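You operate a simulated robot arm through the tools that you are given. There is no shell and no other tool.

The job below is to be done with a simulated robot arm. You get a single attempt, and the scene is never put back.

JOB
Move the fitting from the OUT port to the green tray, cap both ports, set the blue knob to HAND.
Fine: red cap on IN, yellow cap on OUT. Set down upright: brass fitting.

Only the result counts: the job must be done as asked and must still hold three seconds after the hand-in. Knocking over, shifting, dropping, spilling or breaking anything else fails it. Lids that push on must go on centred and level and be pressed home; caps that screw on are set level and turned clockwise until they are tight.

ROBOT AND FRAMES
A 7-joint arm with a two-finger parallel gripper, fixed in place. Base frame: the origin is at the foot of the arm, x ahead of it, y to its left, z up. Units: mm, rad, N and s.
With the tool pointing down near the work surface it reaches from about 300 to 700 mm from the base axis. Its first joint turns from -1.152 to 1.152 rad. Payload 1.57 kg.
Tool frame: the origin (TCP) lies between the finger pads and is the grasp point; the fingertips stand 30 mm ahead of it; z points along the fingers, y is the line along which they close. The gripper opens to 110 mm. The fingers are 24 mm wide and 12 mm thick; the gripper's body (48 by 112 mm) begins 78 mm behind the TCP.
Orientation is that of the tool frame in the base frame, as a unit quaternion [w, x, y, z]. With the fingers straight down and closing along the base's y, the tool's x points along the base's -x, its y along +y and its z along -z.

CONTROLS
- The arm moves only by the tool apply_moves. Its argument "steps" is a list of rows, each a list of 7 numbers: the shift along the tool's x, y, z in mm, then the turn, a rotation vector about the tool's x, y, z in rad, then the finger opening in mm, from 0 to 110. In form: [[tx, ty, tz, rx, ry, rz, gripper], ...]. A call has 1 to 20 rows; each row shifts and turns the commanded pose from where the row before left it, along the tool's axes as they then stand. Each row takes 0.2 s and may step no farther than 50 mm and 0.15 rad from the row before; otherwise, or with a gripper value out of range, the whole call is refused. Where a pose cannot be reached the arm comes as near as it can. A force on the tool above 40 N (or 10 N above the force at the start of the call, whichever is more), or a blocked arm, ends the call early, and 0.2 s more pass. Each finger travels about 108 mm/s and halts on what it meets, pressing with about 32 N; the grip force reading is that of the motor and also rises with nothing between the fingers. The clock runs only during rows and for 0.2 s after the last one: add rows that do not move to give the fingers time. The reply holds the time, the measured pose of the TCP, the force on the tool along the base axes, the opening and the grip force, in the units named above and with some noise, with the torque about the TCP (base axes, N m) and any sound that the robot's microphone picked up.
- Cameras (640 x 400 px; columns grow to the right, rows downward): "scene" is fixed at [176.7, -419.5, 1400]; the picture's right is [0.64, -0.77, 0.00], its down [-0.45, -0.38, -0.81] and it looks along [0.62, 0.52, -0.59] (base axes); focal length 336 px, centre (320, 200). "wrist" rides on the gripper at [70, 16, -141] in the tool frame; the picture's right is [-0.23, 0.97, 0.00], its down [-0.86, -0.20, -0.48] and it looks along [-0.47, -0.11, 0.88] (tool axes); focal length 222 px, centre (320, 200). There is no depth. A picture from a camera that has moved, and an enlarged one, comes with that camera's place and axes in the base frame and with its lens. The place of the scene camera against the robot may be out by one fixed shift of up to 18 mm in any direction.
- get_image(camera): a new picture of that camera. No time passes.
- zoom(camera, box): a new picture of the part [left, top, right, bottom] of that camera's present view, enlarged. No time passes.
- finish_job(): hands the job in; it is judged then, once.

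Nothing tells you positions but the pictures and the camera data. Unless the task says otherwise, let go and move clear before handing in.

The tools are called after "Call:" as name(argument=value, ...) on one line, values as JSON. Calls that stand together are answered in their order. apply_moves: Moves the arm, as the interface text tells. Its arguments: {"type":"object","properties":{"steps":{"type":"array"}},"required":["steps"]} The other tools are called the same way: get_image (camera) takes a picture; zoom (camera, box) takes an enlarged picture of a part of a camera's view; finish_job () hands the job in.

At the start:

```text
time_s: 0.0
tcp_pos: [331.0, -195.8, 1203.8]
ee_rot: [0.0, 0.0, 1.0, 0.0]
contact_force: [0.2, 0.1, 0.0]
torque: [-0.04, -0.01, -0.01]
finger_gap: 110.0
grasp_force: 0.1
```

scene: 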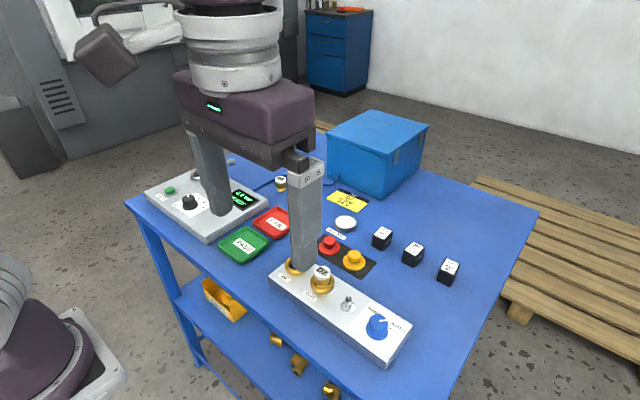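
wrist: 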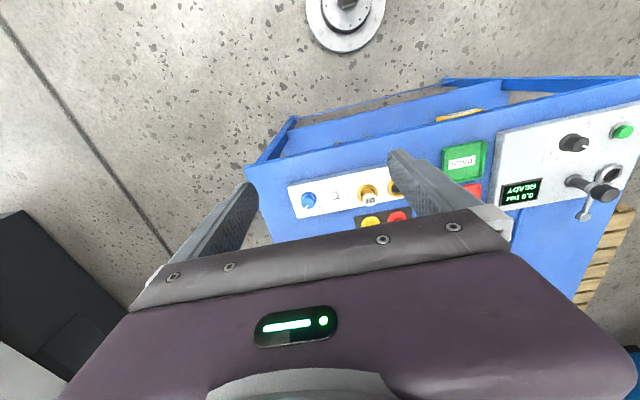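

I see a blue table with a control strip (two ports, a toggle, a blue knob), red and yellow caps on a dark mat, and green and red trays. I'll zoom in for the details before moving.

Call:
zoom(camera="scene", box=[260, 240, 420, 370])

Call:
zoom(camera="scene", box=[200, 160, 360, 270])

Call:
zoom(camera="wrist", box=[270, 120, 500, 250])

Call:
zoom(camera="scene", box=[130, 140, 290, 250])

```text
3.08 times, centred on (340, 305) of scene
camera zoom: at [176.7, -419.5, 1400.0], right [0.64, -0.77, 0.0], down [-0.45, -0.38, -0.81], along [0.62, 0.52, -0.59], focal length 1034 px, centre (258, -123)
```

zoom: 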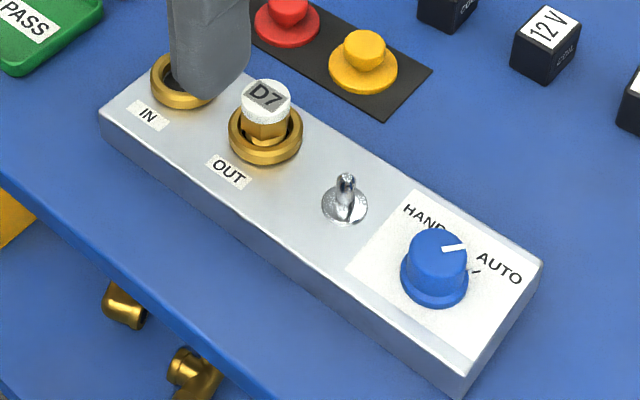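

```text
3.64 times, centred on (280, 215) of scene
camera zoom: at [176.7, -419.5, 1400.0], right [0.64, -0.77, 0.0], down [-0.45, -0.38, -0.81], along [0.62, 0.52, -0.59], focal length 1221 px, centre (466, 146)
```

zoom: 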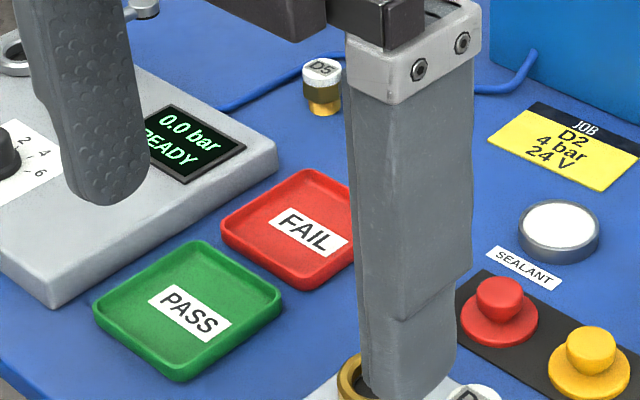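

```text
2.78 times, centred on (385, 185) of wrist
camera zoom: at [260.5, -178.2, 1345.3], right [0.23, 0.97, 0.0], down [0.86, -0.2, 0.48], along [0.47, -0.11, -0.88], focal length 618 px, centre (139, 242)
```

zoom: 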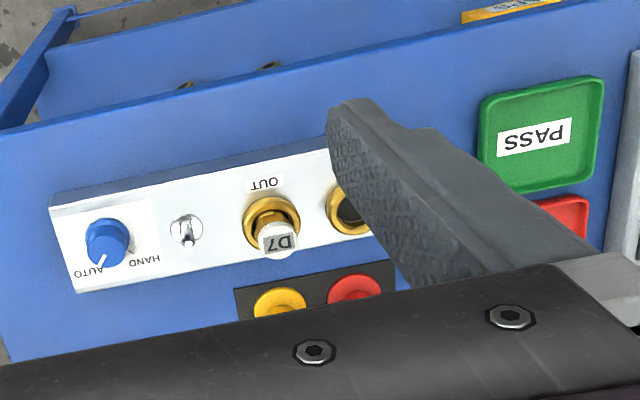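

```text
3.64 times, centred on (210, 195) of scene
camera zoom: at [176.7, -419.5, 1400.0], right [0.64, -0.77, 0.0], down [-0.45, -0.38, -0.81], along [0.62, 0.52, -0.59], focal length 1221 px, centre (720, 218)
```

zoom: 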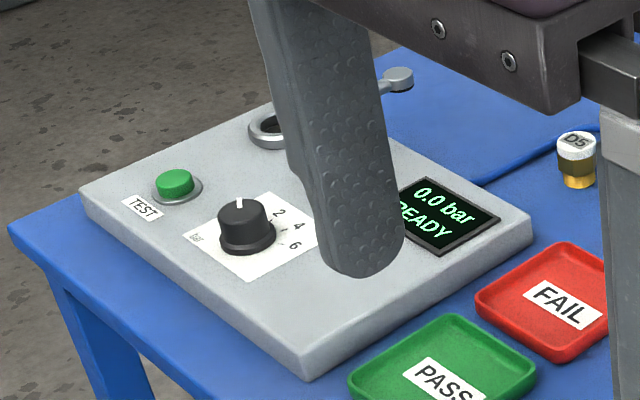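

The brass fitting D7 sits in OUT, roughly at (550, -113) with its top near z = 861. I'll lower partway for a closer look with the wrist camera.

Call:
apply_moves(steps=[[-20, 9, 35, 0, 0, 0, 110], [-20, 9, 35, 0, 0, 0, 110], [-20, 9, 35, 0, 0, 0, 110], [-20, 9, 35, 0, 0, 0, 110], [-20, 9, 35, 0, 0, 0, 110], [0, 0, 0, 0, 0, 0, 110]])

Call:
get_image(camera="wrist")

Call:
get_image(camera="scene")

```text
time_s: 1.4
tcp_pos: [430.5, -149.8, 1027.1]
ee_rot: [-0.001, -0.001, 1.0, 0.0]
contact_force: [-0.3, -0.4, 2.0]
torque: [0.03, -0.01, 0.03]
finger_gap: 110.2
grasp_force: 0.1
```

```text
taken
camera wrist: at [359.6, -132.2, 1170.0], right [0.23, 0.97, 0.0], down [0.86, -0.2, 0.48], along [0.47, -0.11, -0.88], focal length 222 px, centre (320, 200)
```

wrist: 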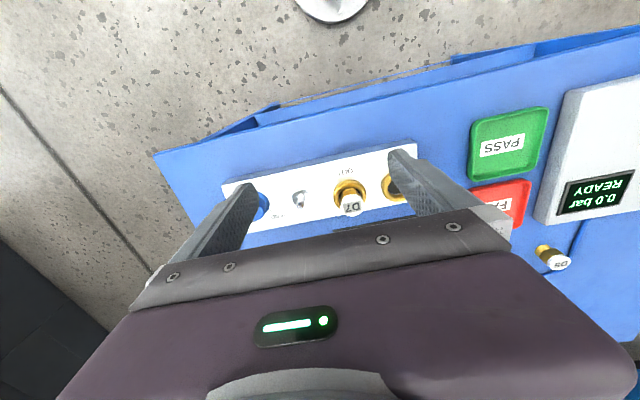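

```text
taken
```

scene: 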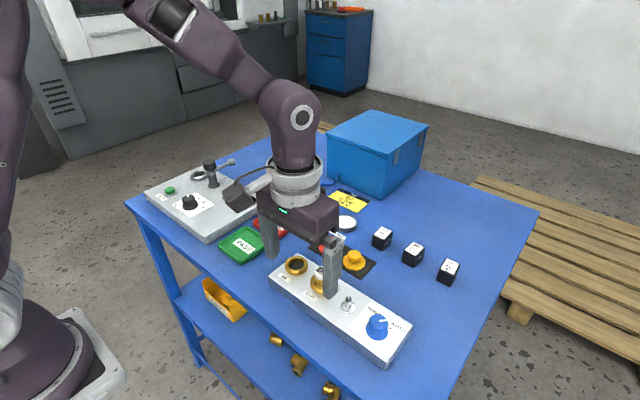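

The view is partly blocked by the gripper. I'll move forward so the ports and caps appear clear of the fingers.

Call:
apply_moves(steps=[[-40, 8, 0, 0, 0, 0, 110], [-40, 8, 0, 0, 0, 0, 110], [-40, 8, 0, 0, 0, 0, 110], [0, 0, 0, 0, 0, 0, 110]])

Call:
get_image(camera="wrist")

Call:
zoom(camera="wrist", box=[220, 60, 420, 185])

Call:
zoom(camera="scene", box=[260, 240, 420, 370])

Call:
zoom(camera="scene", box=[140, 140, 300, 270])

```text
time_s: 2.4
tcp_pos: [552.9, -125.5, 1027.0]
ee_rot: [0.0, 0.0, 1.0, 0.0]
contact_force: [-0.2, 0.2, -0.1]
torque: [-0.01, -0.02, 0.0]
finger_gap: 109.6
grasp_force: 0.1
```

```text
taken
camera wrist: at [482.5, -108.4, 1169.7], right [0.23, 0.97, 0.0], down [0.86, -0.2, 0.48], along [0.47, -0.11, -0.88], focal length 222 px, centre (320, 200)
```

wrist: 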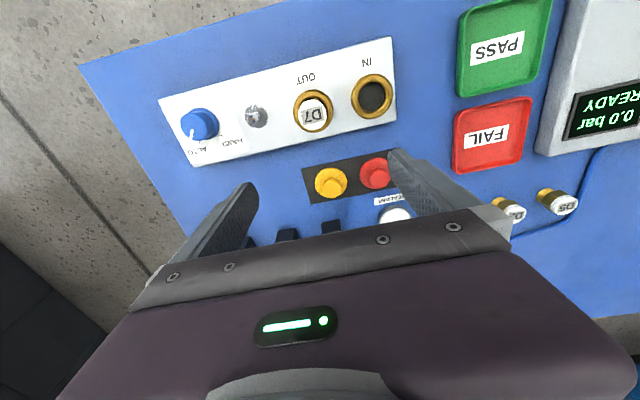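

```text
3.20 times, centred on (320, 122) of wrist
camera zoom: at [482.5, -108.4, 1169.7], right [0.23, 0.97, 0.0], down [0.86, -0.2, 0.48], along [0.47, -0.11, -0.88], focal length 711 px, centre (320, 448)
```

zoom: 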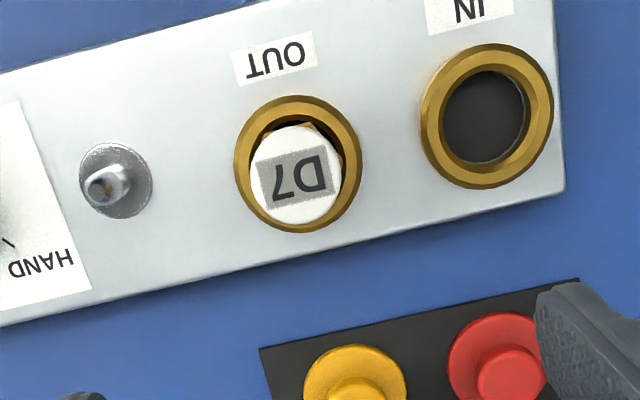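

```text
3.08 times, centred on (340, 305) of scene
camera zoom: at [176.7, -419.5, 1400.0], right [0.64, -0.77, 0.0], down [-0.45, -0.38, -0.81], along [0.62, 0.52, -0.59], focal length 1034 px, centre (258, -123)
```

zoom: 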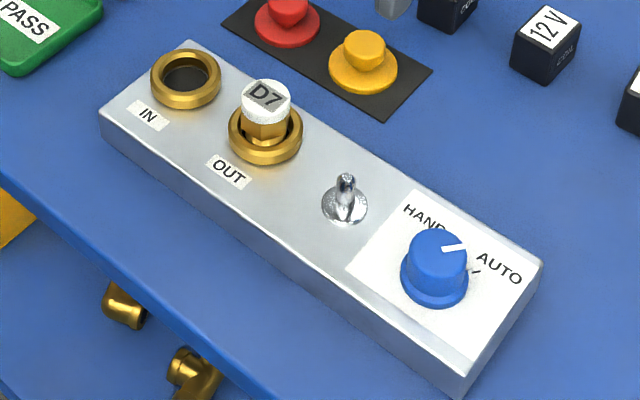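

```text
3.08 times, centred on (220, 205) of scene
camera zoom: at [176.7, -419.5, 1400.0], right [0.64, -0.77, 0.0], down [-0.45, -0.38, -0.81], along [0.62, 0.52, -0.59], focal length 1034 px, centre (628, 185)
```

zoom: 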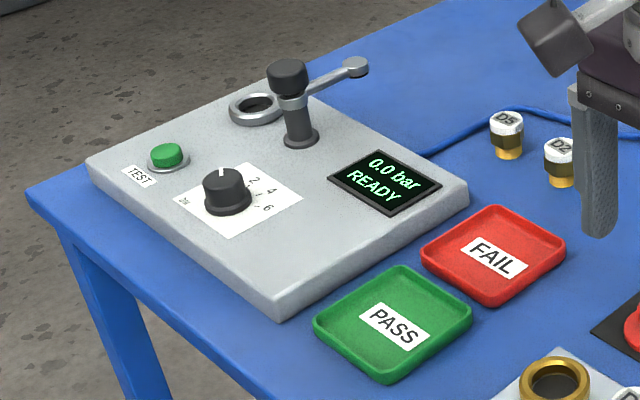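

Combining the wrist views puts the top of D7 near (512, -122, 919). I'll move further forward to see the caps and get more parallax.

Call:
apply_moves(steps=[[-40, 0, 0, 0, 0, 0, 110], [-40, 0, 0, 0, 0, 0, 110], [0, 0, 0, 0, 0, 0, 110]])

Call:
get_image(camera="wrist")

Call:
zoom(camera="wrist", box=[160, 0, 320, 100])

Call:
zoom(camera="wrist", box=[280, 0, 440, 100])

Call:
zoom(camera="wrist", box=[260, 80, 420, 180])

Call:
zoom(camera="wrist", box=[420, 0, 640, 137])

```text
time_s: 3.2
tcp_pos: [632.4, -125.4, 1027.1]
ee_rot: [0.0, 0.0, 1.0, 0.0]
contact_force: [-0.9, -0.3, 0.1]
torque: [0.01, 0.01, -0.02]
finger_gap: 109.9
grasp_force: 0.0
```

```text
taken
camera wrist: at [561.7, -108.2, 1169.7], right [0.23, 0.97, 0.0], down [0.86, -0.2, 0.48], along [0.47, -0.11, -0.88], focal length 222 px, centre (320, 200)
```

wrist: 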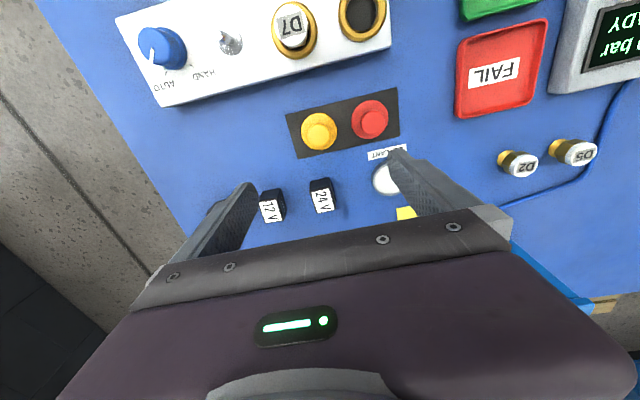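

```text
4.00 times, centred on (240, 50) of wrist
camera zoom: at [561.7, -108.2, 1169.7], right [0.23, 0.97, 0.0], down [0.86, -0.2, 0.48], along [0.47, -0.11, -0.88], focal length 888 px, centre (640, 800)
```

zoom: 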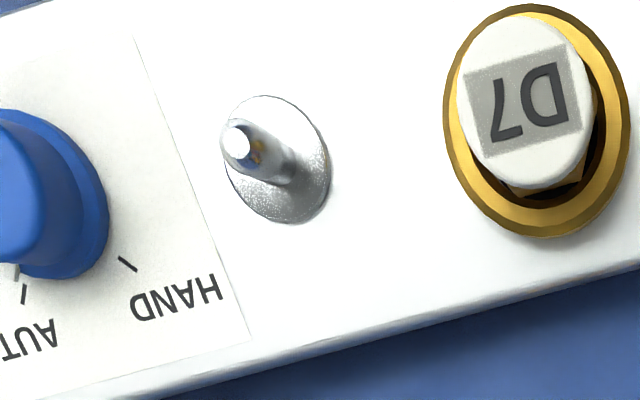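

```text
4.00 times, centred on (360, 50) of wrist
camera zoom: at [561.7, -108.2, 1169.7], right [0.23, 0.97, 0.0], down [0.86, -0.2, 0.48], along [0.47, -0.11, -0.88], focal length 888 px, centre (160, 800)
```

zoom: 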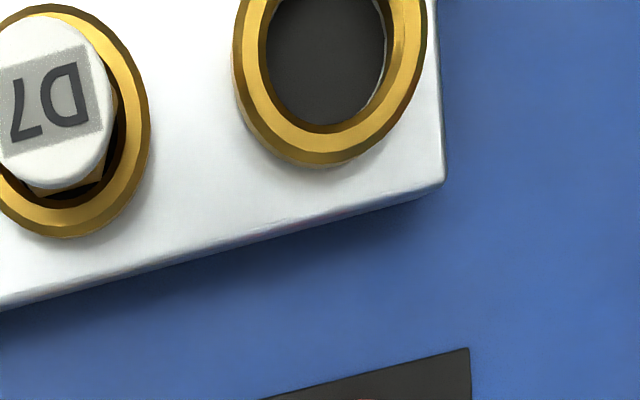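

```text
4.00 times, centred on (340, 130) of wrist
camera zoom: at [561.7, -108.2, 1169.7], right [0.23, 0.97, 0.0], down [0.86, -0.2, 0.48], along [0.47, -0.11, -0.88], focal length 888 px, centre (240, 480)
```

zoom: 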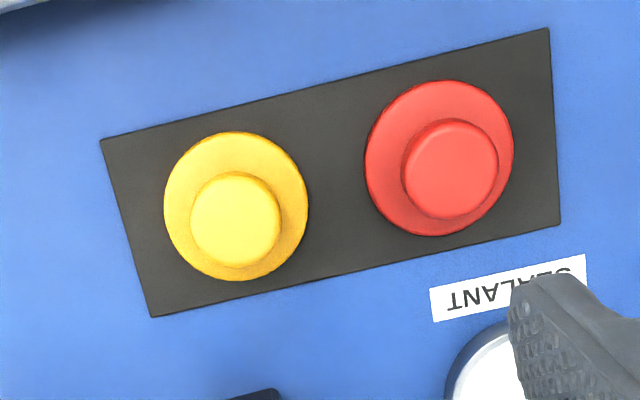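

```text
2.91 times, centred on (530, 68) of wrist
camera zoom: at [561.7, -108.2, 1169.7], right [0.23, 0.97, 0.0], down [0.86, -0.2, 0.48], along [0.47, -0.11, -0.88], focal length 646 px, centre (-291, 582)
```

zoom: 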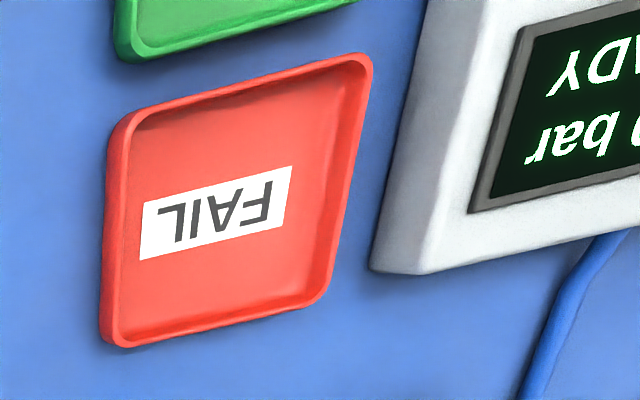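

Triangulation gives OUT at about (513, -124) and IN at about (513, -54), with the ring tops near z = 887. The yellow cap is near (626, -125), red near (627, -51), the green tray near (499, 115) and the blue knob near (496, -255). Next I'll hover over D7 for a closer look.

Call:
apply_moves(steps=[[40, 0, 0, 0, 0, 0, 110], [40, 0, 10, 0, 0, 0, 110], [39, 0, 15, 0, 0, 0, 110], [0, 0.5, 20, 0, 0, 0, 70], [0, 0, 20, 0, 0, 0, 70], [0, 0, 0, 0, 0, 0, 70]])

Call:
get_image(camera="wrist")

Call:
zoom(camera="wrist", box=[220, 90, 420, 215])

Call:
zoom(camera="scene", box=[260, 210, 420, 340])

```text
time_s: 4.6
tcp_pos: [512.1, -124.7, 963.0]
ee_rot: [0.0, 0.0, 1.0, 0.0]
contact_force: [1.1, -0.1, -0.6]
torque: [0.02, -0.02, 0.04]
finger_gap: 70.2
grasp_force: 0.0
```

```text
taken
camera wrist: at [441.5, -107.9, 1105.8], right [0.23, 0.97, 0.0], down [0.86, -0.2, 0.48], along [0.47, -0.11, -0.88], focal length 222 px, centre (320, 200)
```

wrist: 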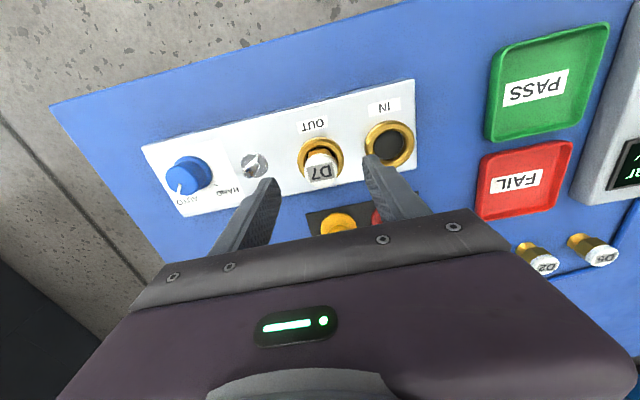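

```text
3.20 times, centred on (320, 152) of wrist
camera zoom: at [441.5, -107.9, 1105.8], right [0.23, 0.97, 0.0], down [0.86, -0.2, 0.48], along [0.47, -0.11, -0.88], focal length 711 px, centre (320, 352)
```

zoom: 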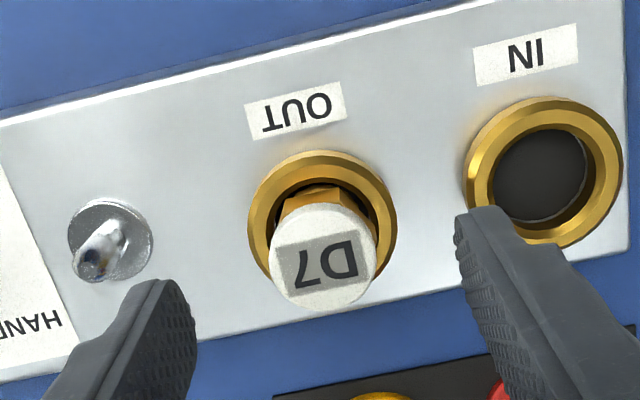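

```text
3.08 times, centred on (340, 275) of scene
camera zoom: at [176.7, -419.5, 1400.0], right [0.64, -0.77, 0.0], down [-0.45, -0.38, -0.81], along [0.62, 0.52, -0.59], focal length 1034 px, centre (258, -31)
```

zoom: 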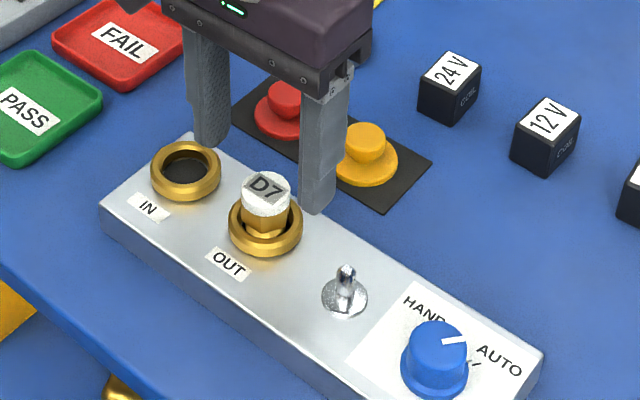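

D7 is centred between the fingers. I'll lower until the fingertips are just above the ring, then close on the fitting.

Call:
apply_moves(steps=[[-1, 0.3, 14, 0, 0, 0, 60], [0, 0, 14, 0, 0, 0, 60], [0, 0, 12, 0, 0, 0, 60], [0, 0, 0, 0, 0, 0, 60]])

Call:
zoom(camera="wrist", box=[220, 90, 420, 215])

Call:
zoom(camera="scene", box=[280, 230, 380, 310])

```text
time_s: 5.6
tcp_pos: [512.8, -126.1, 921.7]
ee_rot: [0.0, 0.0, 1.0, 0.0]
contact_force: [-0.4, -0.5, 0.0]
torque: [0.01, -0.02, -0.05]
finger_gap: 60.0
grasp_force: 0.0
```

```text
3.20 times, centred on (320, 152) of wrist
camera zoom: at [443.1, -108.8, 1064.7], right [0.23, 0.97, 0.0], down [0.85, -0.2, 0.48], along [0.47, -0.11, -0.88], focal length 711 px, centre (320, 352)
```

zoom: 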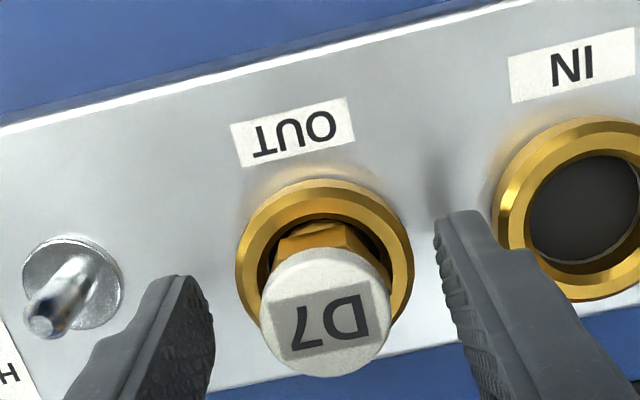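

```text
5.00 times, centred on (330, 270) of scene
camera zoom: at [176.7, -419.5, 1400.0], right [0.64, -0.77, 0.0], down [-0.45, -0.38, -0.81], along [0.62, 0.52, -0.59], focal length 1680 px, centre (270, -150)
```

zoom: 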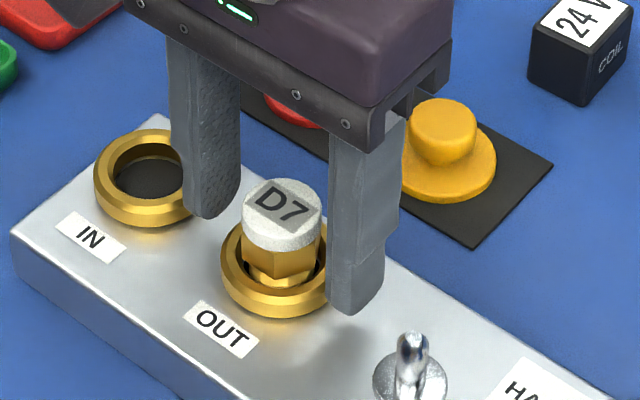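

Fingers are either side of the fitting and clear of the ring. Closing now.

Call:
apply_moves(steps=[[0, 0, 0, 0, 0, 0, 40], [0, 0, 0, 0, 0, 0, 32], [0, 0, 0, 0, 0, 0, 24], [0, 0, 0, 0, 0, 0, 24]])

Call:
zoom(camera="wrist", box=[220, 90, 420, 215])

```text
time_s: 6.6
tcp_pos: [512.6, -125.8, 922.6]
ee_rot: [0.0, 0.0, 1.0, 0.001]
contact_force: [0.6, 0.3, 0.2]
torque: [0.02, 0.0, 0.01]
finger_gap: 31.9
grasp_force: 31.9
```

```text
3.20 times, centred on (320, 152) of wrist
camera zoom: at [443.1, -108.8, 1064.9], right [0.23, 0.97, 0.0], down [0.85, -0.2, 0.48], along [0.47, -0.11, -0.88], focal length 711 px, centre (320, 352)
```

zoom: 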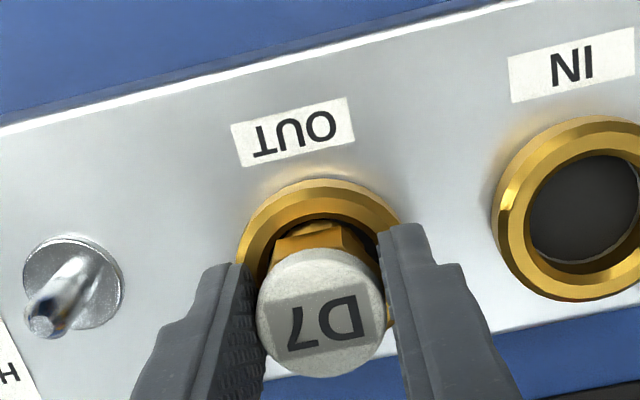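

It's gripped at 31.9 mm. I'll lift it slowly, watching the force.

Call:
apply_moves(steps=[[0, 0, -5, 0, 0, 0, 22], [0, 0, -8, 0, 0, 0, 22], [0, 0, -12, 0, 0, 0, 22], [0, 0, -15, 0, 0, 0, 22], [0, 0, -20, 0, 0, 0, 22], [0, 0, -20, 0, 0, 0, 22], [0, 0, 0, 0, 0, 0, 22]])

Call:
get_image(camera="wrist")

Call:
zoom(camera="scene", box=[200, 170, 380, 310])

```text
time_s: 8.2
tcp_pos: [513.8, -126.7, 1002.5]
ee_rot: [0.0, 0.0, 1.0, 0.0]
contact_force: [0.1, 1.1, -2.1]
torque: [-0.01, -0.03, -0.01]
finger_gap: 31.7
grasp_force: 31.5
```

```text
taken
camera wrist: at [442.1, -109.7, 1145.7], right [0.23, 0.97, 0.0], down [0.86, -0.2, 0.48], along [0.47, -0.11, -0.88], focal length 222 px, centre (320, 200)
```

wrist: 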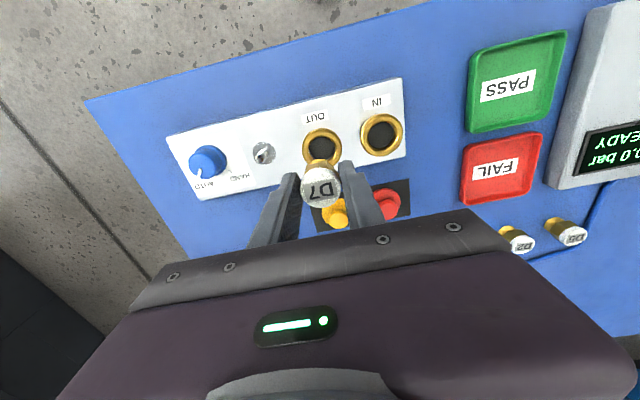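

```text
2.86 times, centred on (290, 240) of scene
camera zoom: at [176.7, -419.5, 1400.0], right [0.64, -0.77, 0.0], down [-0.45, -0.38, -0.81], along [0.62, 0.52, -0.59], focal length 960 px, centre (406, 86)
```

zoom: 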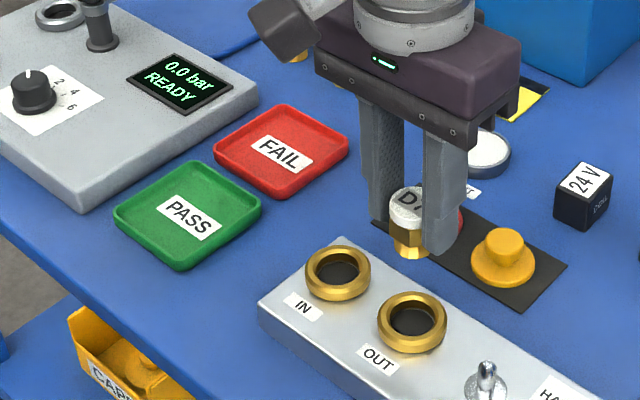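

The fitting came out cleanly. I'll zoom on the tray here, and then carry the fitting over it.

Call:
zoom(camera="wrist", box=[420, 20, 620, 145])

Call:
apply_moves(steps=[[0, 40, 0, 0, 0, 0, 22], [0, 40, 0, 0, 0, 0, 22], [0, 40, 0, 0, 0, 0, 22], [0, 40, 0, 0, 0, 0, 22], [0, 40, 0, 0, 0, 0, 22], [0, 40, 0, 0, 0, 0, 22], [0, 0, 0, 0, 0, 0, 22]])

Call:
get_image(camera="wrist")

Call:
zoom(camera="scene", box=[200, 170, 380, 310])

Call:
zoom(camera="wrist", box=[220, 90, 420, 215])

```text
3.20 times, centred on (520, 82) of wrist
camera zoom: at [442.1, -109.7, 1145.7], right [0.23, 0.97, 0.0], down [0.86, -0.2, 0.48], along [0.47, -0.11, -0.88], focal length 711 px, centre (-320, 576)
```

zoom: 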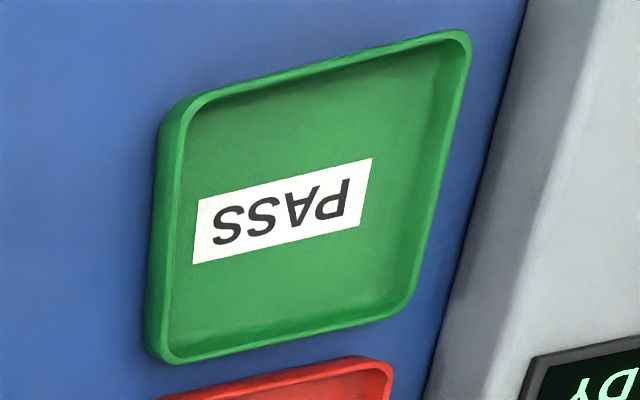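

```text
time_s: 9.8
tcp_pos: [513.2, 114.0, 1003.9]
ee_rot: [-0.001, 0.0, 1.0, 0.0]
contact_force: [-0.6, 0.8, -1.0]
torque: [-0.03, -0.01, 0.02]
finger_gap: 32.0
grasp_force: 32.4
```

```text
taken
camera wrist: at [442.2, 132.2, 1146.1], right [0.23, 0.97, 0.0], down [0.86, -0.2, 0.48], along [0.47, -0.11, -0.88], focal length 222 px, centre (320, 200)
```

wrist: 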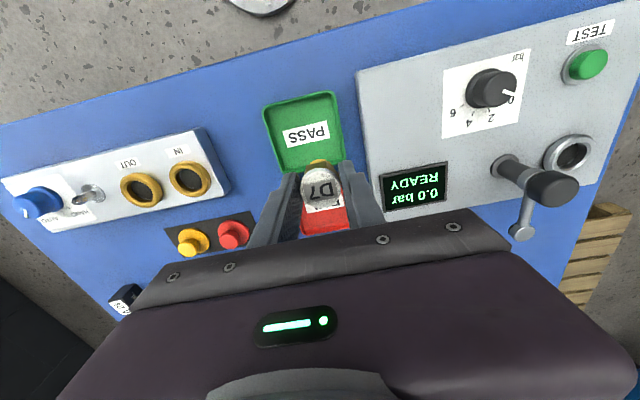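

```text
2.86 times, centred on (290, 240) of scene
camera zoom: at [176.7, -419.5, 1400.0], right [0.64, -0.77, 0.0], down [-0.45, -0.38, -0.81], along [0.62, 0.52, -0.59], focal length 960 px, centre (406, 86)
```

zoom: 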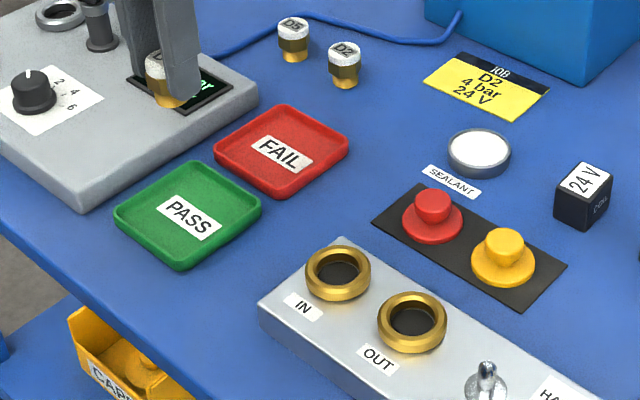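

```text
3.20 times, centred on (320, 152) of wrist
camera zoom: at [442.2, 132.2, 1146.1], right [0.23, 0.97, 0.0], down [0.86, -0.2, 0.48], along [0.47, -0.11, -0.88], focal length 711 px, centre (320, 352)
```

zoom: 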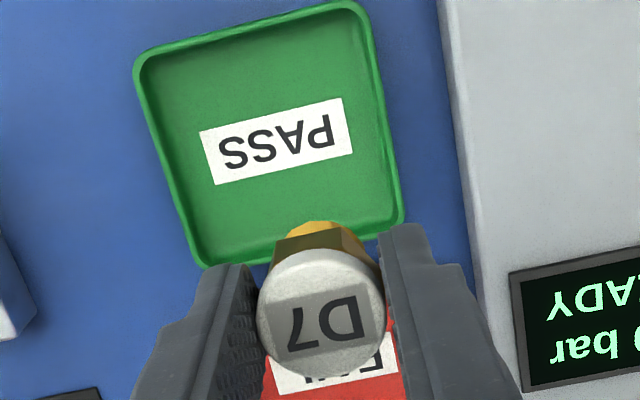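

The tray floor is at z ≈ 856 and its centre at (498, 101). I'll position over the centre and lower to just above the floor.

Call:
apply_moves(steps=[[15, -13.5, 0, 0, 0, 0, 22], [0, 0, 25, 0, 0, 0, 22], [0, 0, 25, 0, 0, 0, 22], [0, 0, 20, 0, 0, 0, 22], [0, 0, 15, 0, 0, 0, 22], [0, 0, 0, 0, 0, 0, 22]])

Call:
zoom(camera="wrist", box=[220, 90, 420, 215])

Call:
zoom(camera="scene", box=[200, 190, 300, 270])

```text
time_s: 11.2
tcp_pos: [498.6, 99.9, 918.3]
ee_rot: [0.0, 0.001, 1.0, 0.0]
contact_force: [-0.4, -1.2, -1.0]
torque: [-0.03, -0.01, -0.01]
finger_gap: 31.8
grasp_force: 31.9
```

```text
3.20 times, centred on (320, 152) of wrist
camera zoom: at [427.7, 118.0, 1061.2], right [0.23, 0.97, 0.0], down [0.86, -0.2, 0.48], along [0.47, -0.11, -0.88], focal length 711 px, centre (320, 352)
```

zoom: 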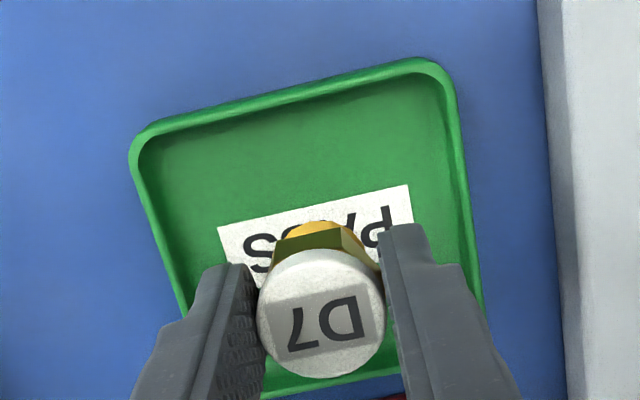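

```text
5.00 times, centred on (250, 230) of scene
camera zoom: at [176.7, -419.5, 1400.0], right [0.64, -0.77, 0.0], down [-0.45, -0.38, -0.81], along [0.62, 0.52, -0.59], focal length 1680 px, centre (670, 50)
```

zoom: 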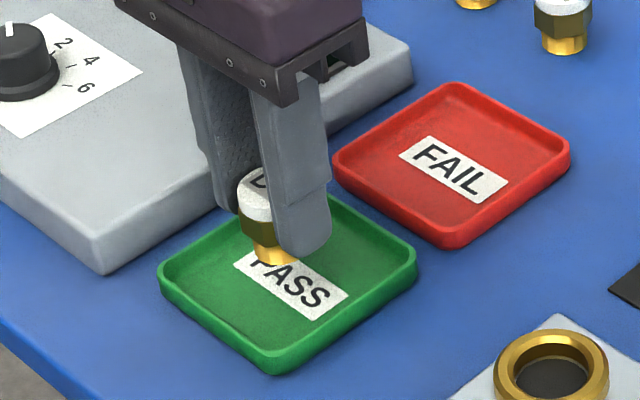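

Good position over the tray. I'll lower in small steps and watch the force for contact.

Call:
apply_moves(steps=[[0, 0, 3, 0, 0, 0, 22], [0, 0, 3, 0, 0, 0, 22], [0, 0, 2, 0, 0, 0, 22]])

Call:
apply_moves(steps=[[0, 0, 1.5, 0, 0, 0, 22], [0, 0, 1, 0, 0, 0, 22]])

Call:
apply_moves(steps=[[0, 0, 1, 0, 0, 0, 22], [0, 0, 1, 0, 0, 0, 22]])

```text
time_s: 12.0
tcp_pos: [497.4, 99.9, 910.2]
ee_rot: [-0.001, 0.0, 1.0, 0.001]
contact_force: [0.1, -0.3, -0.4]
torque: [-0.03, -0.02, 0.01]
finger_gap: 31.9
grasp_force: 31.8
```

```text
time_s: 12.6
tcp_pos: [497.8, 100.2, 907.6]
ee_rot: [0.0, 0.001, 1.0, 0.0]
contact_force: [-0.1, -0.4, -1.4]
torque: [0.03, -0.02, 0.02]
finger_gap: 31.8
grasp_force: 32.3
```

```text
time_s: 13.2
tcp_pos: [498.5, 100.4, 904.7]
ee_rot: [0.0, 0.0, 1.0, -0.001]
contact_force: [0.8, 0.1, -0.9]
torque: [0.0, -0.01, -0.02]
finger_gap: 31.7
grasp_force: 32.1
```

Call:
apply_moves(steps=[[0, 0, 1, 0, 0, 0, 22], [0, 0, 1, 0, 0, 0, 22]])

Call:
zoom(camera="scene", box=[200, 190, 300, 270])

```text
time_s: 13.8
tcp_pos: [497.5, 100.4, 903.2]
ee_rot: [0.0, 0.0, 1.0, 0.0]
contact_force: [-0.2, -0.5, -1.6]
torque: [0.01, 0.03, 0.0]
finger_gap: 31.9
grasp_force: 32.2
```

```text
5.00 times, centred on (250, 230) of scene
camera zoom: at [176.7, -419.5, 1400.0], right [0.64, -0.77, 0.0], down [-0.45, -0.38, -0.81], along [0.62, 0.52, -0.59], focal length 1680 px, centre (670, 50)
```

zoom: 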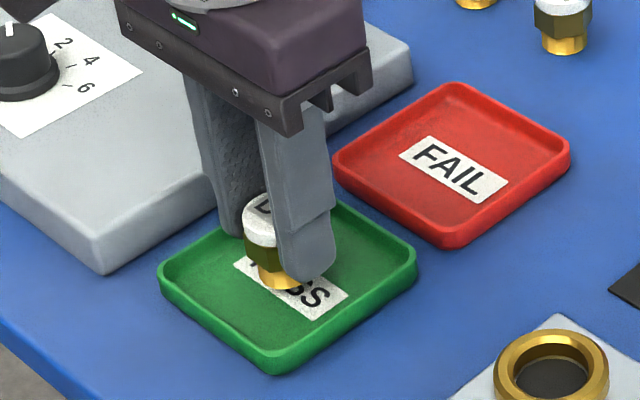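

No contact yet on the force reading, so I'll keep going in 1 mm steps.

Call:
apply_moves(steps=[[0, 0, 1, 0, 0, 0, 22], [0, 0, 1, 0, 0, 0, 22]])

Call:
apply_moves(steps=[[0, 0, 1, 0, 0, 0, 22]])

Call:
apply_moves(steps=[[0, 0, 1, 0, 0, 0, 22]])

```text
time_s: 14.4
tcp_pos: [499.1, 100.1, 902.8]
ee_rot: [0.0, 0.0, 1.0, -0.001]
contact_force: [-0.5, -0.3, -1.0]
torque: [-0.01, 0.01, 0.01]
finger_gap: 32.0
grasp_force: 32.5
```

```text
time_s: 14.8
tcp_pos: [498.4, 99.2, 900.1]
ee_rot: [0.0, 0.0, 1.0, 0.0]
contact_force: [0.2, -0.5, -0.6]
torque: [0.03, -0.01, -0.02]
finger_gap: 32.1
grasp_force: 32.0
```

```text
time_s: 15.2
tcp_pos: [497.4, 100.1, 899.7]
ee_rot: [0.0, 0.0, 1.0, 0.0]
contact_force: [0.3, 0.0, -1.6]
torque: [0.03, 0.0, 0.0]
finger_gap: 31.7
grasp_force: 32.3
```

Still free. Continuing in 1 mm steps.

Call:
apply_moves(steps=[[0, 0, 1, 0, 0, 0, 22]])

Call:
apply_moves(steps=[[0, 0, 1, 0, 0, 0, 22]])

Call:
zoom(camera="scene", box=[220, 200, 290, 260])

```text
time_s: 15.6
tcp_pos: [498.4, 99.5, 898.8]
ee_rot: [0.0, 0.0, 1.0, 0.001]
contact_force: [-1.1, 0.7, 7.8]
torque: [0.0, 0.04, -0.02]
finger_gap: 31.8
grasp_force: 31.9
```

```text
time_s: 16.0
tcp_pos: [498.8, 101.8, 896.7]
ee_rot: [0.001, 0.0, 1.0, 0.0]
contact_force: [-4.2, -1.3, 27.7]
torque: [-0.1, 0.14, -0.02]
finger_gap: 31.7
grasp_force: 32.3
```

```text
6.67 times, centred on (255, 230) of scene
camera zoom: at [176.1, -419.6, 1400.1], right [0.64, -0.77, 0.0], down [-0.45, -0.38, -0.81], along [0.62, 0.52, -0.59], focal length 2239 px, centre (753, 0)
```

zoom: 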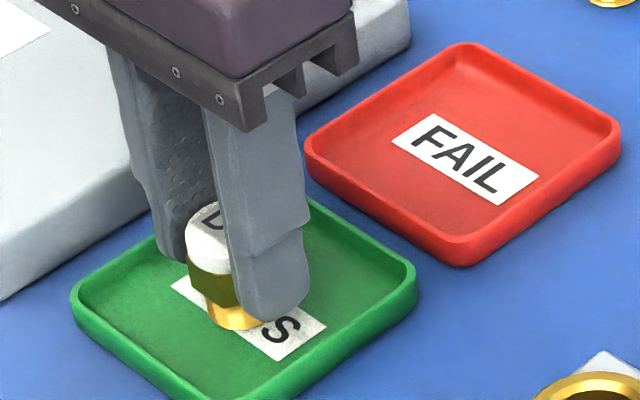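

Contact made at TCP z ≈ 899. I'll ease back to a light touch, then open slowly and rise straight up.

Call:
apply_moves(steps=[[0, 0, -1.3, 0, 0, 0, 22], [0, 0, 0, 0, 0, 0, 22]])

Call:
apply_moves(steps=[[0, 0, 0, 0, 0, 0, 34], [0, 0, 0, 0, 0, 0, 40], [0, 0, 0, 0, 0, 0, 50], [0, 0, 0, 0, 0, 0, 50], [0, 0, -10, 0, 0, 0, 50], [0, 0, -30, 0, 0, 0, 50], [0, 0, -40, 0, 0, 0, 50], [0, 0, 0, 0, 0, 0, 50]])

Call:
get_image(camera="wrist")

Call:
zoom(camera="scene", box=[220, 200, 290, 260])

```text
time_s: 16.6
tcp_pos: [497.9, 99.9, 898.0]
ee_rot: [0.0, 0.0, 1.0, 0.0]
contact_force: [-0.4, 0.8, 7.6]
torque: [0.09, -0.05, 0.02]
finger_gap: 31.7
grasp_force: 31.7
```

```text
time_s: 18.4
tcp_pos: [498.2, 99.2, 979.6]
ee_rot: [-0.001, 0.0, 1.0, 0.0]
contact_force: [-0.3, -0.3, -0.5]
torque: [0.03, 0.04, -0.02]
finger_gap: 50.0
grasp_force: 0.1
```

```text
taken
camera wrist: at [427.6, 116.9, 1122.6], right [0.23, 0.97, 0.0], down [0.86, -0.2, 0.48], along [0.47, -0.11, -0.88], focal length 222 px, centre (320, 200)
```

wrist: 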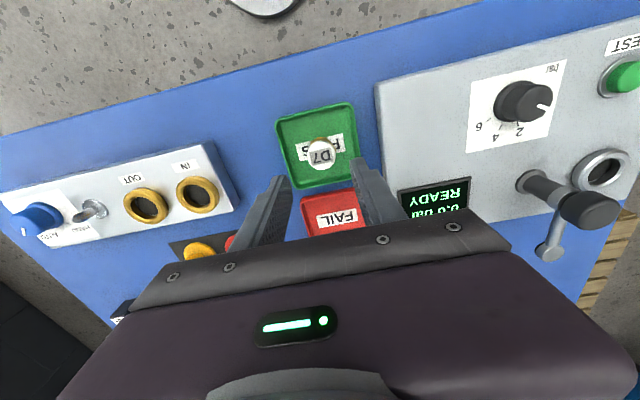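

```text
6.67 times, centred on (255, 230) of scene
camera zoom: at [176.7, -419.5, 1400.0], right [0.64, -0.77, 0.0], down [-0.45, -0.38, -0.81], along [0.62, 0.52, -0.59], focal length 2239 px, centre (753, 0)
```

zoom: 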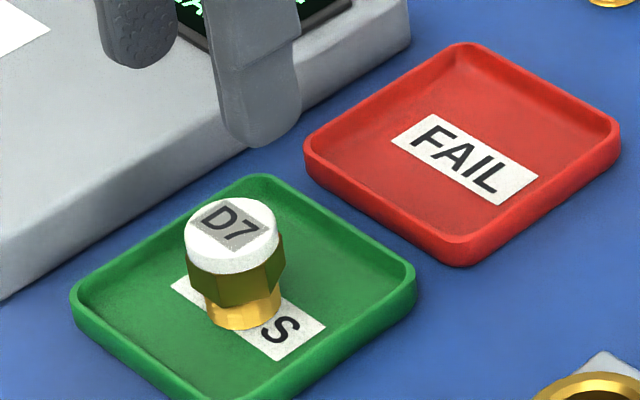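

D7 stands upright in the green tray. Now I'll hover over the red cap.

Call:
apply_moves(steps=[[-20, -25, -10, 0, 0, 0, 60], [-22, -25, 0, 0, 0, 0, 60], [-22, -25, 0, 0, 0, 0, 60], [-22, -25, 0, 0, 0, 0, 60], [-22, -25, 0, 0, 0, 0, 60], [-21, -25, 0, 0, 0, 0, 60], [0, 0, 20, 0, 0, 0, 60], [0, 0, 20, 0, 0, 0, 60], [0, 0, 0, 0, 0, 0, 60]])

Call:
get_image(camera="wrist")

Call:
zoom(camera="wrist", box=[220, 90, 420, 215])

Call:
zoom(camera="scene", box=[290, 210, 390, 290])

```text
time_s: 20.4
tcp_pos: [627.8, -50.8, 947.2]
ee_rot: [0.0, 0.0, 1.0, 0.0]
contact_force: [0.4, -0.8, -0.3]
torque: [-0.01, -0.02, 0.03]
finger_gap: 60.1
grasp_force: 0.0
```

```text
taken
camera wrist: at [557.1, -32.2, 1090.2], right [0.23, 0.97, 0.0], down [0.85, -0.2, 0.48], along [0.47, -0.11, -0.88], focal length 222 px, centre (320, 200)
```

wrist: 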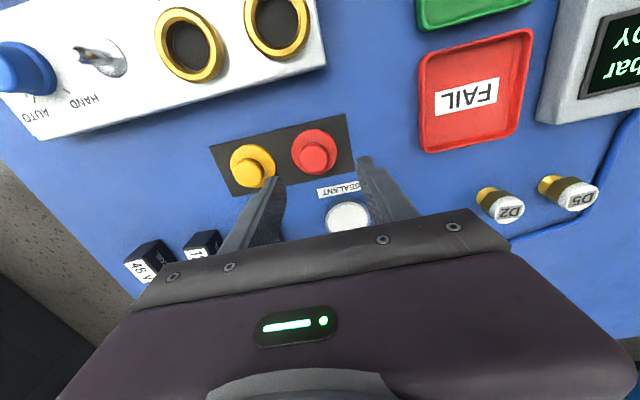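

```text
3.20 times, centred on (320, 152) of wrist
camera zoom: at [557.1, -32.2, 1090.2], right [0.23, 0.97, 0.0], down [0.85, -0.2, 0.48], along [0.47, -0.11, -0.88], focal length 711 px, centre (320, 352)
```

zoom: 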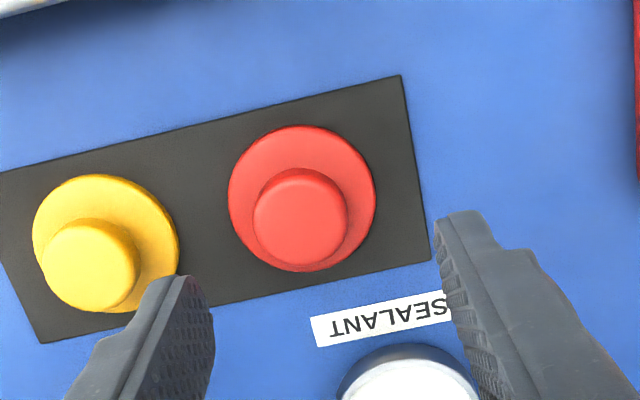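

```text
5.00 times, centred on (340, 250) of scene
camera zoom: at [176.7, -419.5, 1400.0], right [0.64, -0.77, 0.0], down [-0.45, -0.38, -0.81], along [0.62, 0.52, -0.59], focal length 1680 px, centre (220, -50)
```

zoom: 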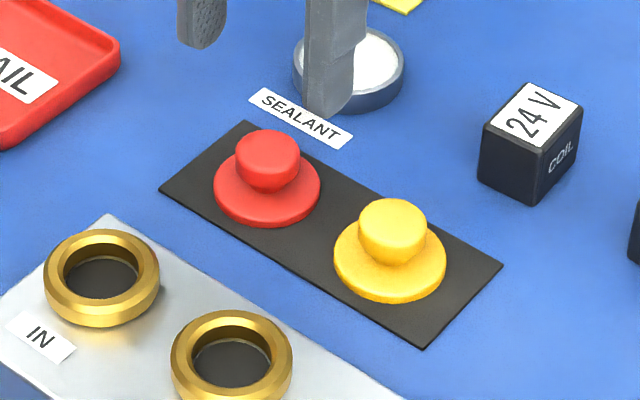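

The red cap's knob top is near (623, -54, 875), about 30 mm in diameter, with a 50 mm flange below it. I'll centre on it and lower around the knob.

Call:
apply_moves(steps=[[3.8, -5.4, 0, 0, 0, 0, 60], [0, 0, 20, 0, 0, 0, 60], [0, 0, 20, 0, 0, 0, 60], [0, 0, 14, 0, 0, 0, 60], [0, 0, 0, 0, 0, 0, 60]])

Call:
zoom(camera="wrist", box=[220, 90, 420, 215])

Call:
zoom(camera="scene", box=[300, 215, 370, 275])

```text
time_s: 21.6
tcp_pos: [623.2, -54.7, 894.6]
ee_rot: [0.0, 0.0, 1.0, 0.0]
contact_force: [0.1, -0.1, 0.4]
torque: [0.01, -0.02, 0.02]
finger_gap: 60.1
grasp_force: 0.0
```

```text
3.20 times, centred on (320, 152) of wrist
camera zoom: at [552.5, -37.3, 1037.1], right [0.23, 0.97, 0.0], down [0.85, -0.2, 0.48], along [0.47, -0.11, -0.88], focal length 711 px, centre (320, 352)
```

zoom: 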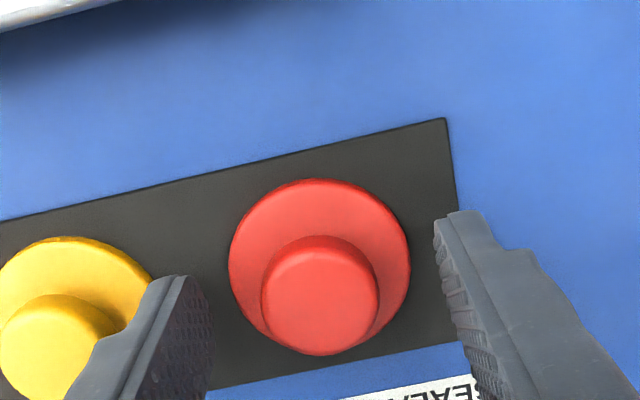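

```text
6.67 times, centred on (335, 245) of scene
camera zoom: at [176.7, -419.5, 1400.0], right [0.64, -0.77, 0.0], down [-0.45, -0.38, -0.81], along [0.62, 0.52, -0.59], focal length 2239 px, centre (220, -100)
```

zoom: 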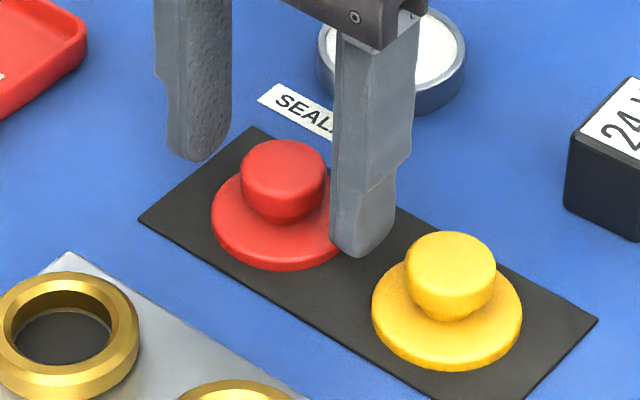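

The knob is centred between the fingers. I'll go 5 mm lower and close on it.

Call:
apply_moves(steps=[[0, 0, 5, 0, 0, 0, 60], [0, 0, 0, 0, 0, 0, 45], [0, 0, 0, 0, 0, 0, 34], [0, 0, 0, 0, 0, 0, 22], [0, 0, 0, 0, 0, 0, 22]])

Call:
zoom(camera="wrist", box=[220, 90, 420, 215])

Call:
zoom(camera="scene", box=[300, 215, 370, 275])

```text
time_s: 22.8
tcp_pos: [623.7, -54.5, 889.8]
ee_rot: [0.0, 0.0, 1.0, 0.0]
contact_force: [-0.7, 0.3, 0.1]
torque: [-0.01, -0.01, -0.02]
finger_gap: 25.2
grasp_force: 32.6
```

```text
3.20 times, centred on (320, 152) of wrist
camera zoom: at [552.6, -36.9, 1032.7], right [0.23, 0.97, 0.0], down [0.85, -0.2, 0.48], along [0.47, -0.11, -0.88], focal length 711 px, centre (320, 352)
```

zoom: 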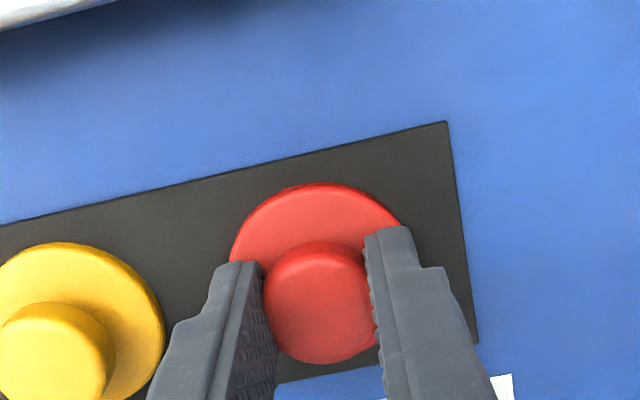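

```text
6.67 times, centred on (335, 245) of scene
camera zoom: at [176.7, -419.5, 1400.0], right [0.64, -0.77, 0.0], down [-0.45, -0.38, -0.81], along [0.62, 0.52, -0.59], focal length 2239 px, centre (220, -100)
```

zoom: 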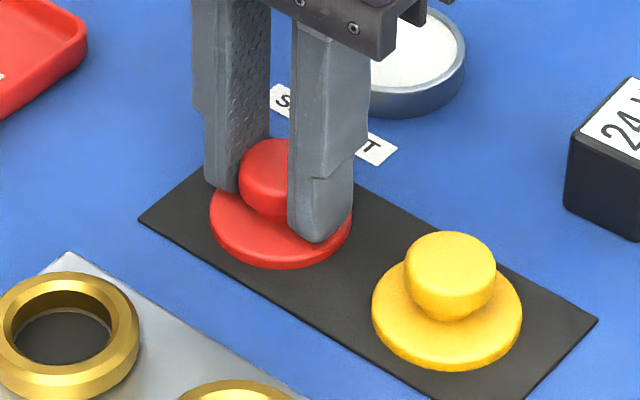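

The knob is gripped at 25 mm. I'll lift it and look at the cap from the scene camera.

Call:
apply_moves(steps=[[0, 0, -5, 0, 0, 0, 18], [0, 0, -10, 0, 0, 0, 18], [0, 0, -20, 0, 0, 0, 18], [0, 0, -25, 0, 0, 0, 18], [0, 0, -25, 0, 0, 0, 18], [0, 0, 0, 0, 0, 0, 18]])

Call:
zoom(camera="scene", box=[290, 180, 370, 250])

Call:
zoom(camera="wrist", box=[220, 0, 420, 215])

```text
time_s: 24.2
tcp_pos: [623.8, -55.2, 975.7]
ee_rot: [-0.001, 0.0, 1.0, 0.0]
contact_force: [0.0, -0.9, 0.0]
torque: [0.01, -0.04, -0.01]
finger_gap: 25.1
grasp_force: 31.8
```

```text
5.71 times, centred on (330, 215) of scene
camera zoom: at [176.7, -419.5, 1400.0], right [0.64, -0.77, 0.0], down [-0.45, -0.38, -0.81], along [0.62, 0.52, -0.59], focal length 1919 px, centre (263, 114)
```

zoom: 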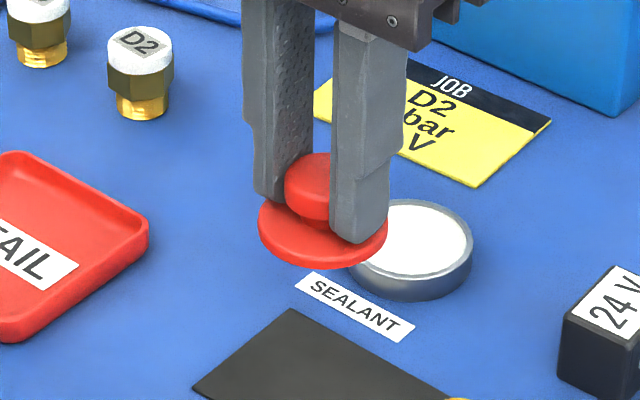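

```text
1.86 times, centred on (320, 108) of wrist
camera zoom: at [553.5, -38.5, 1117.4], right [0.23, 0.97, 0.0], down [0.85, -0.2, 0.48], along [0.47, -0.11, -0.88], focal length 413 px, centre (320, 372)
```

zoom: 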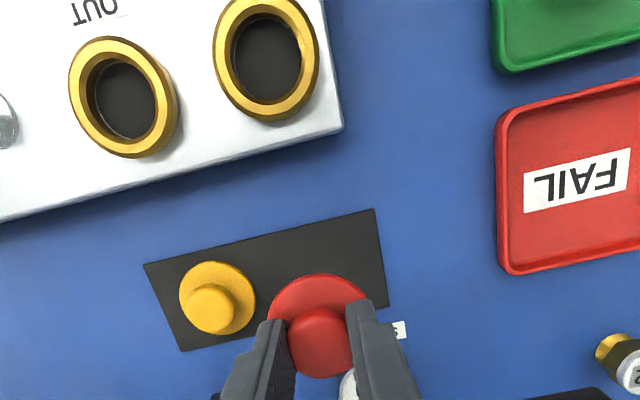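

The cap is a shallow shell with no plug showing below it. I'll carry it level to above the IN port and check the alignment.

Call:
apply_moves(steps=[[28, 0, 0, 0, 0, 0, 18], [28, 0, 0, 0, 0, 0, 18], [28, 0, 0, 0, 0, 0, 18], [27, 0.3, 0, 0, 0, 0, 18], [0, 0, 12, 0, 0, 0, 18], [0, 0, 12, 0, 0, 0, 18], [0, 0, 0, 0, 0, 0, 18]])

Call:
zoom(camera="wrist", box=[220, 90, 420, 215])

Call:
zoom(camera="scene", box=[260, 220, 360, 300])

```text
time_s: 25.8
tcp_pos: [513.6, -55.5, 949.4]
ee_rot: [0.001, 0.001, 1.0, 0.0]
contact_force: [0.5, 0.8, 0.0]
torque: [0.0, -0.03, 0.01]
finger_gap: 25.2
grasp_force: 31.7
```

```text
3.20 times, centred on (320, 152) of wrist
camera zoom: at [443.0, -38.2, 1092.3], right [0.23, 0.97, 0.0], down [0.85, -0.2, 0.48], along [0.47, -0.11, -0.88], focal length 711 px, centre (320, 352)
```

zoom: 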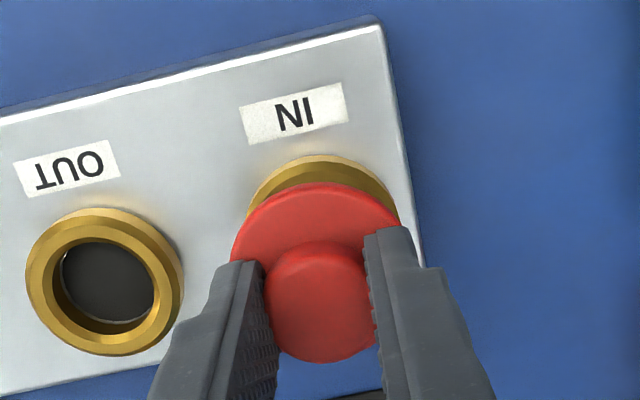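

```text
5.00 times, centred on (310, 260) of scene
camera zoom: at [176.7, -419.5, 1400.0], right [0.64, -0.77, 0.0], down [-0.45, -0.38, -0.81], along [0.62, 0.52, -0.59], focal length 1680 px, centre (370, -100)
```

zoom: 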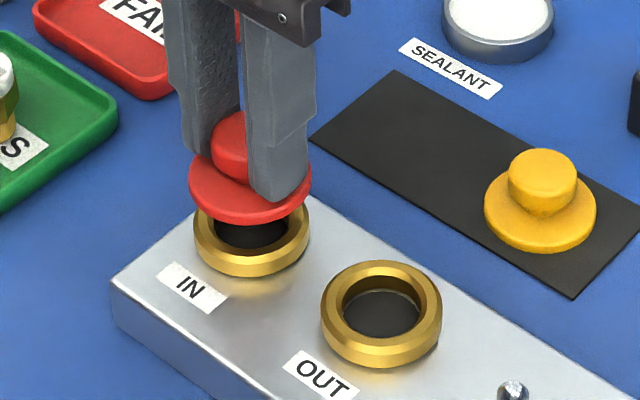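

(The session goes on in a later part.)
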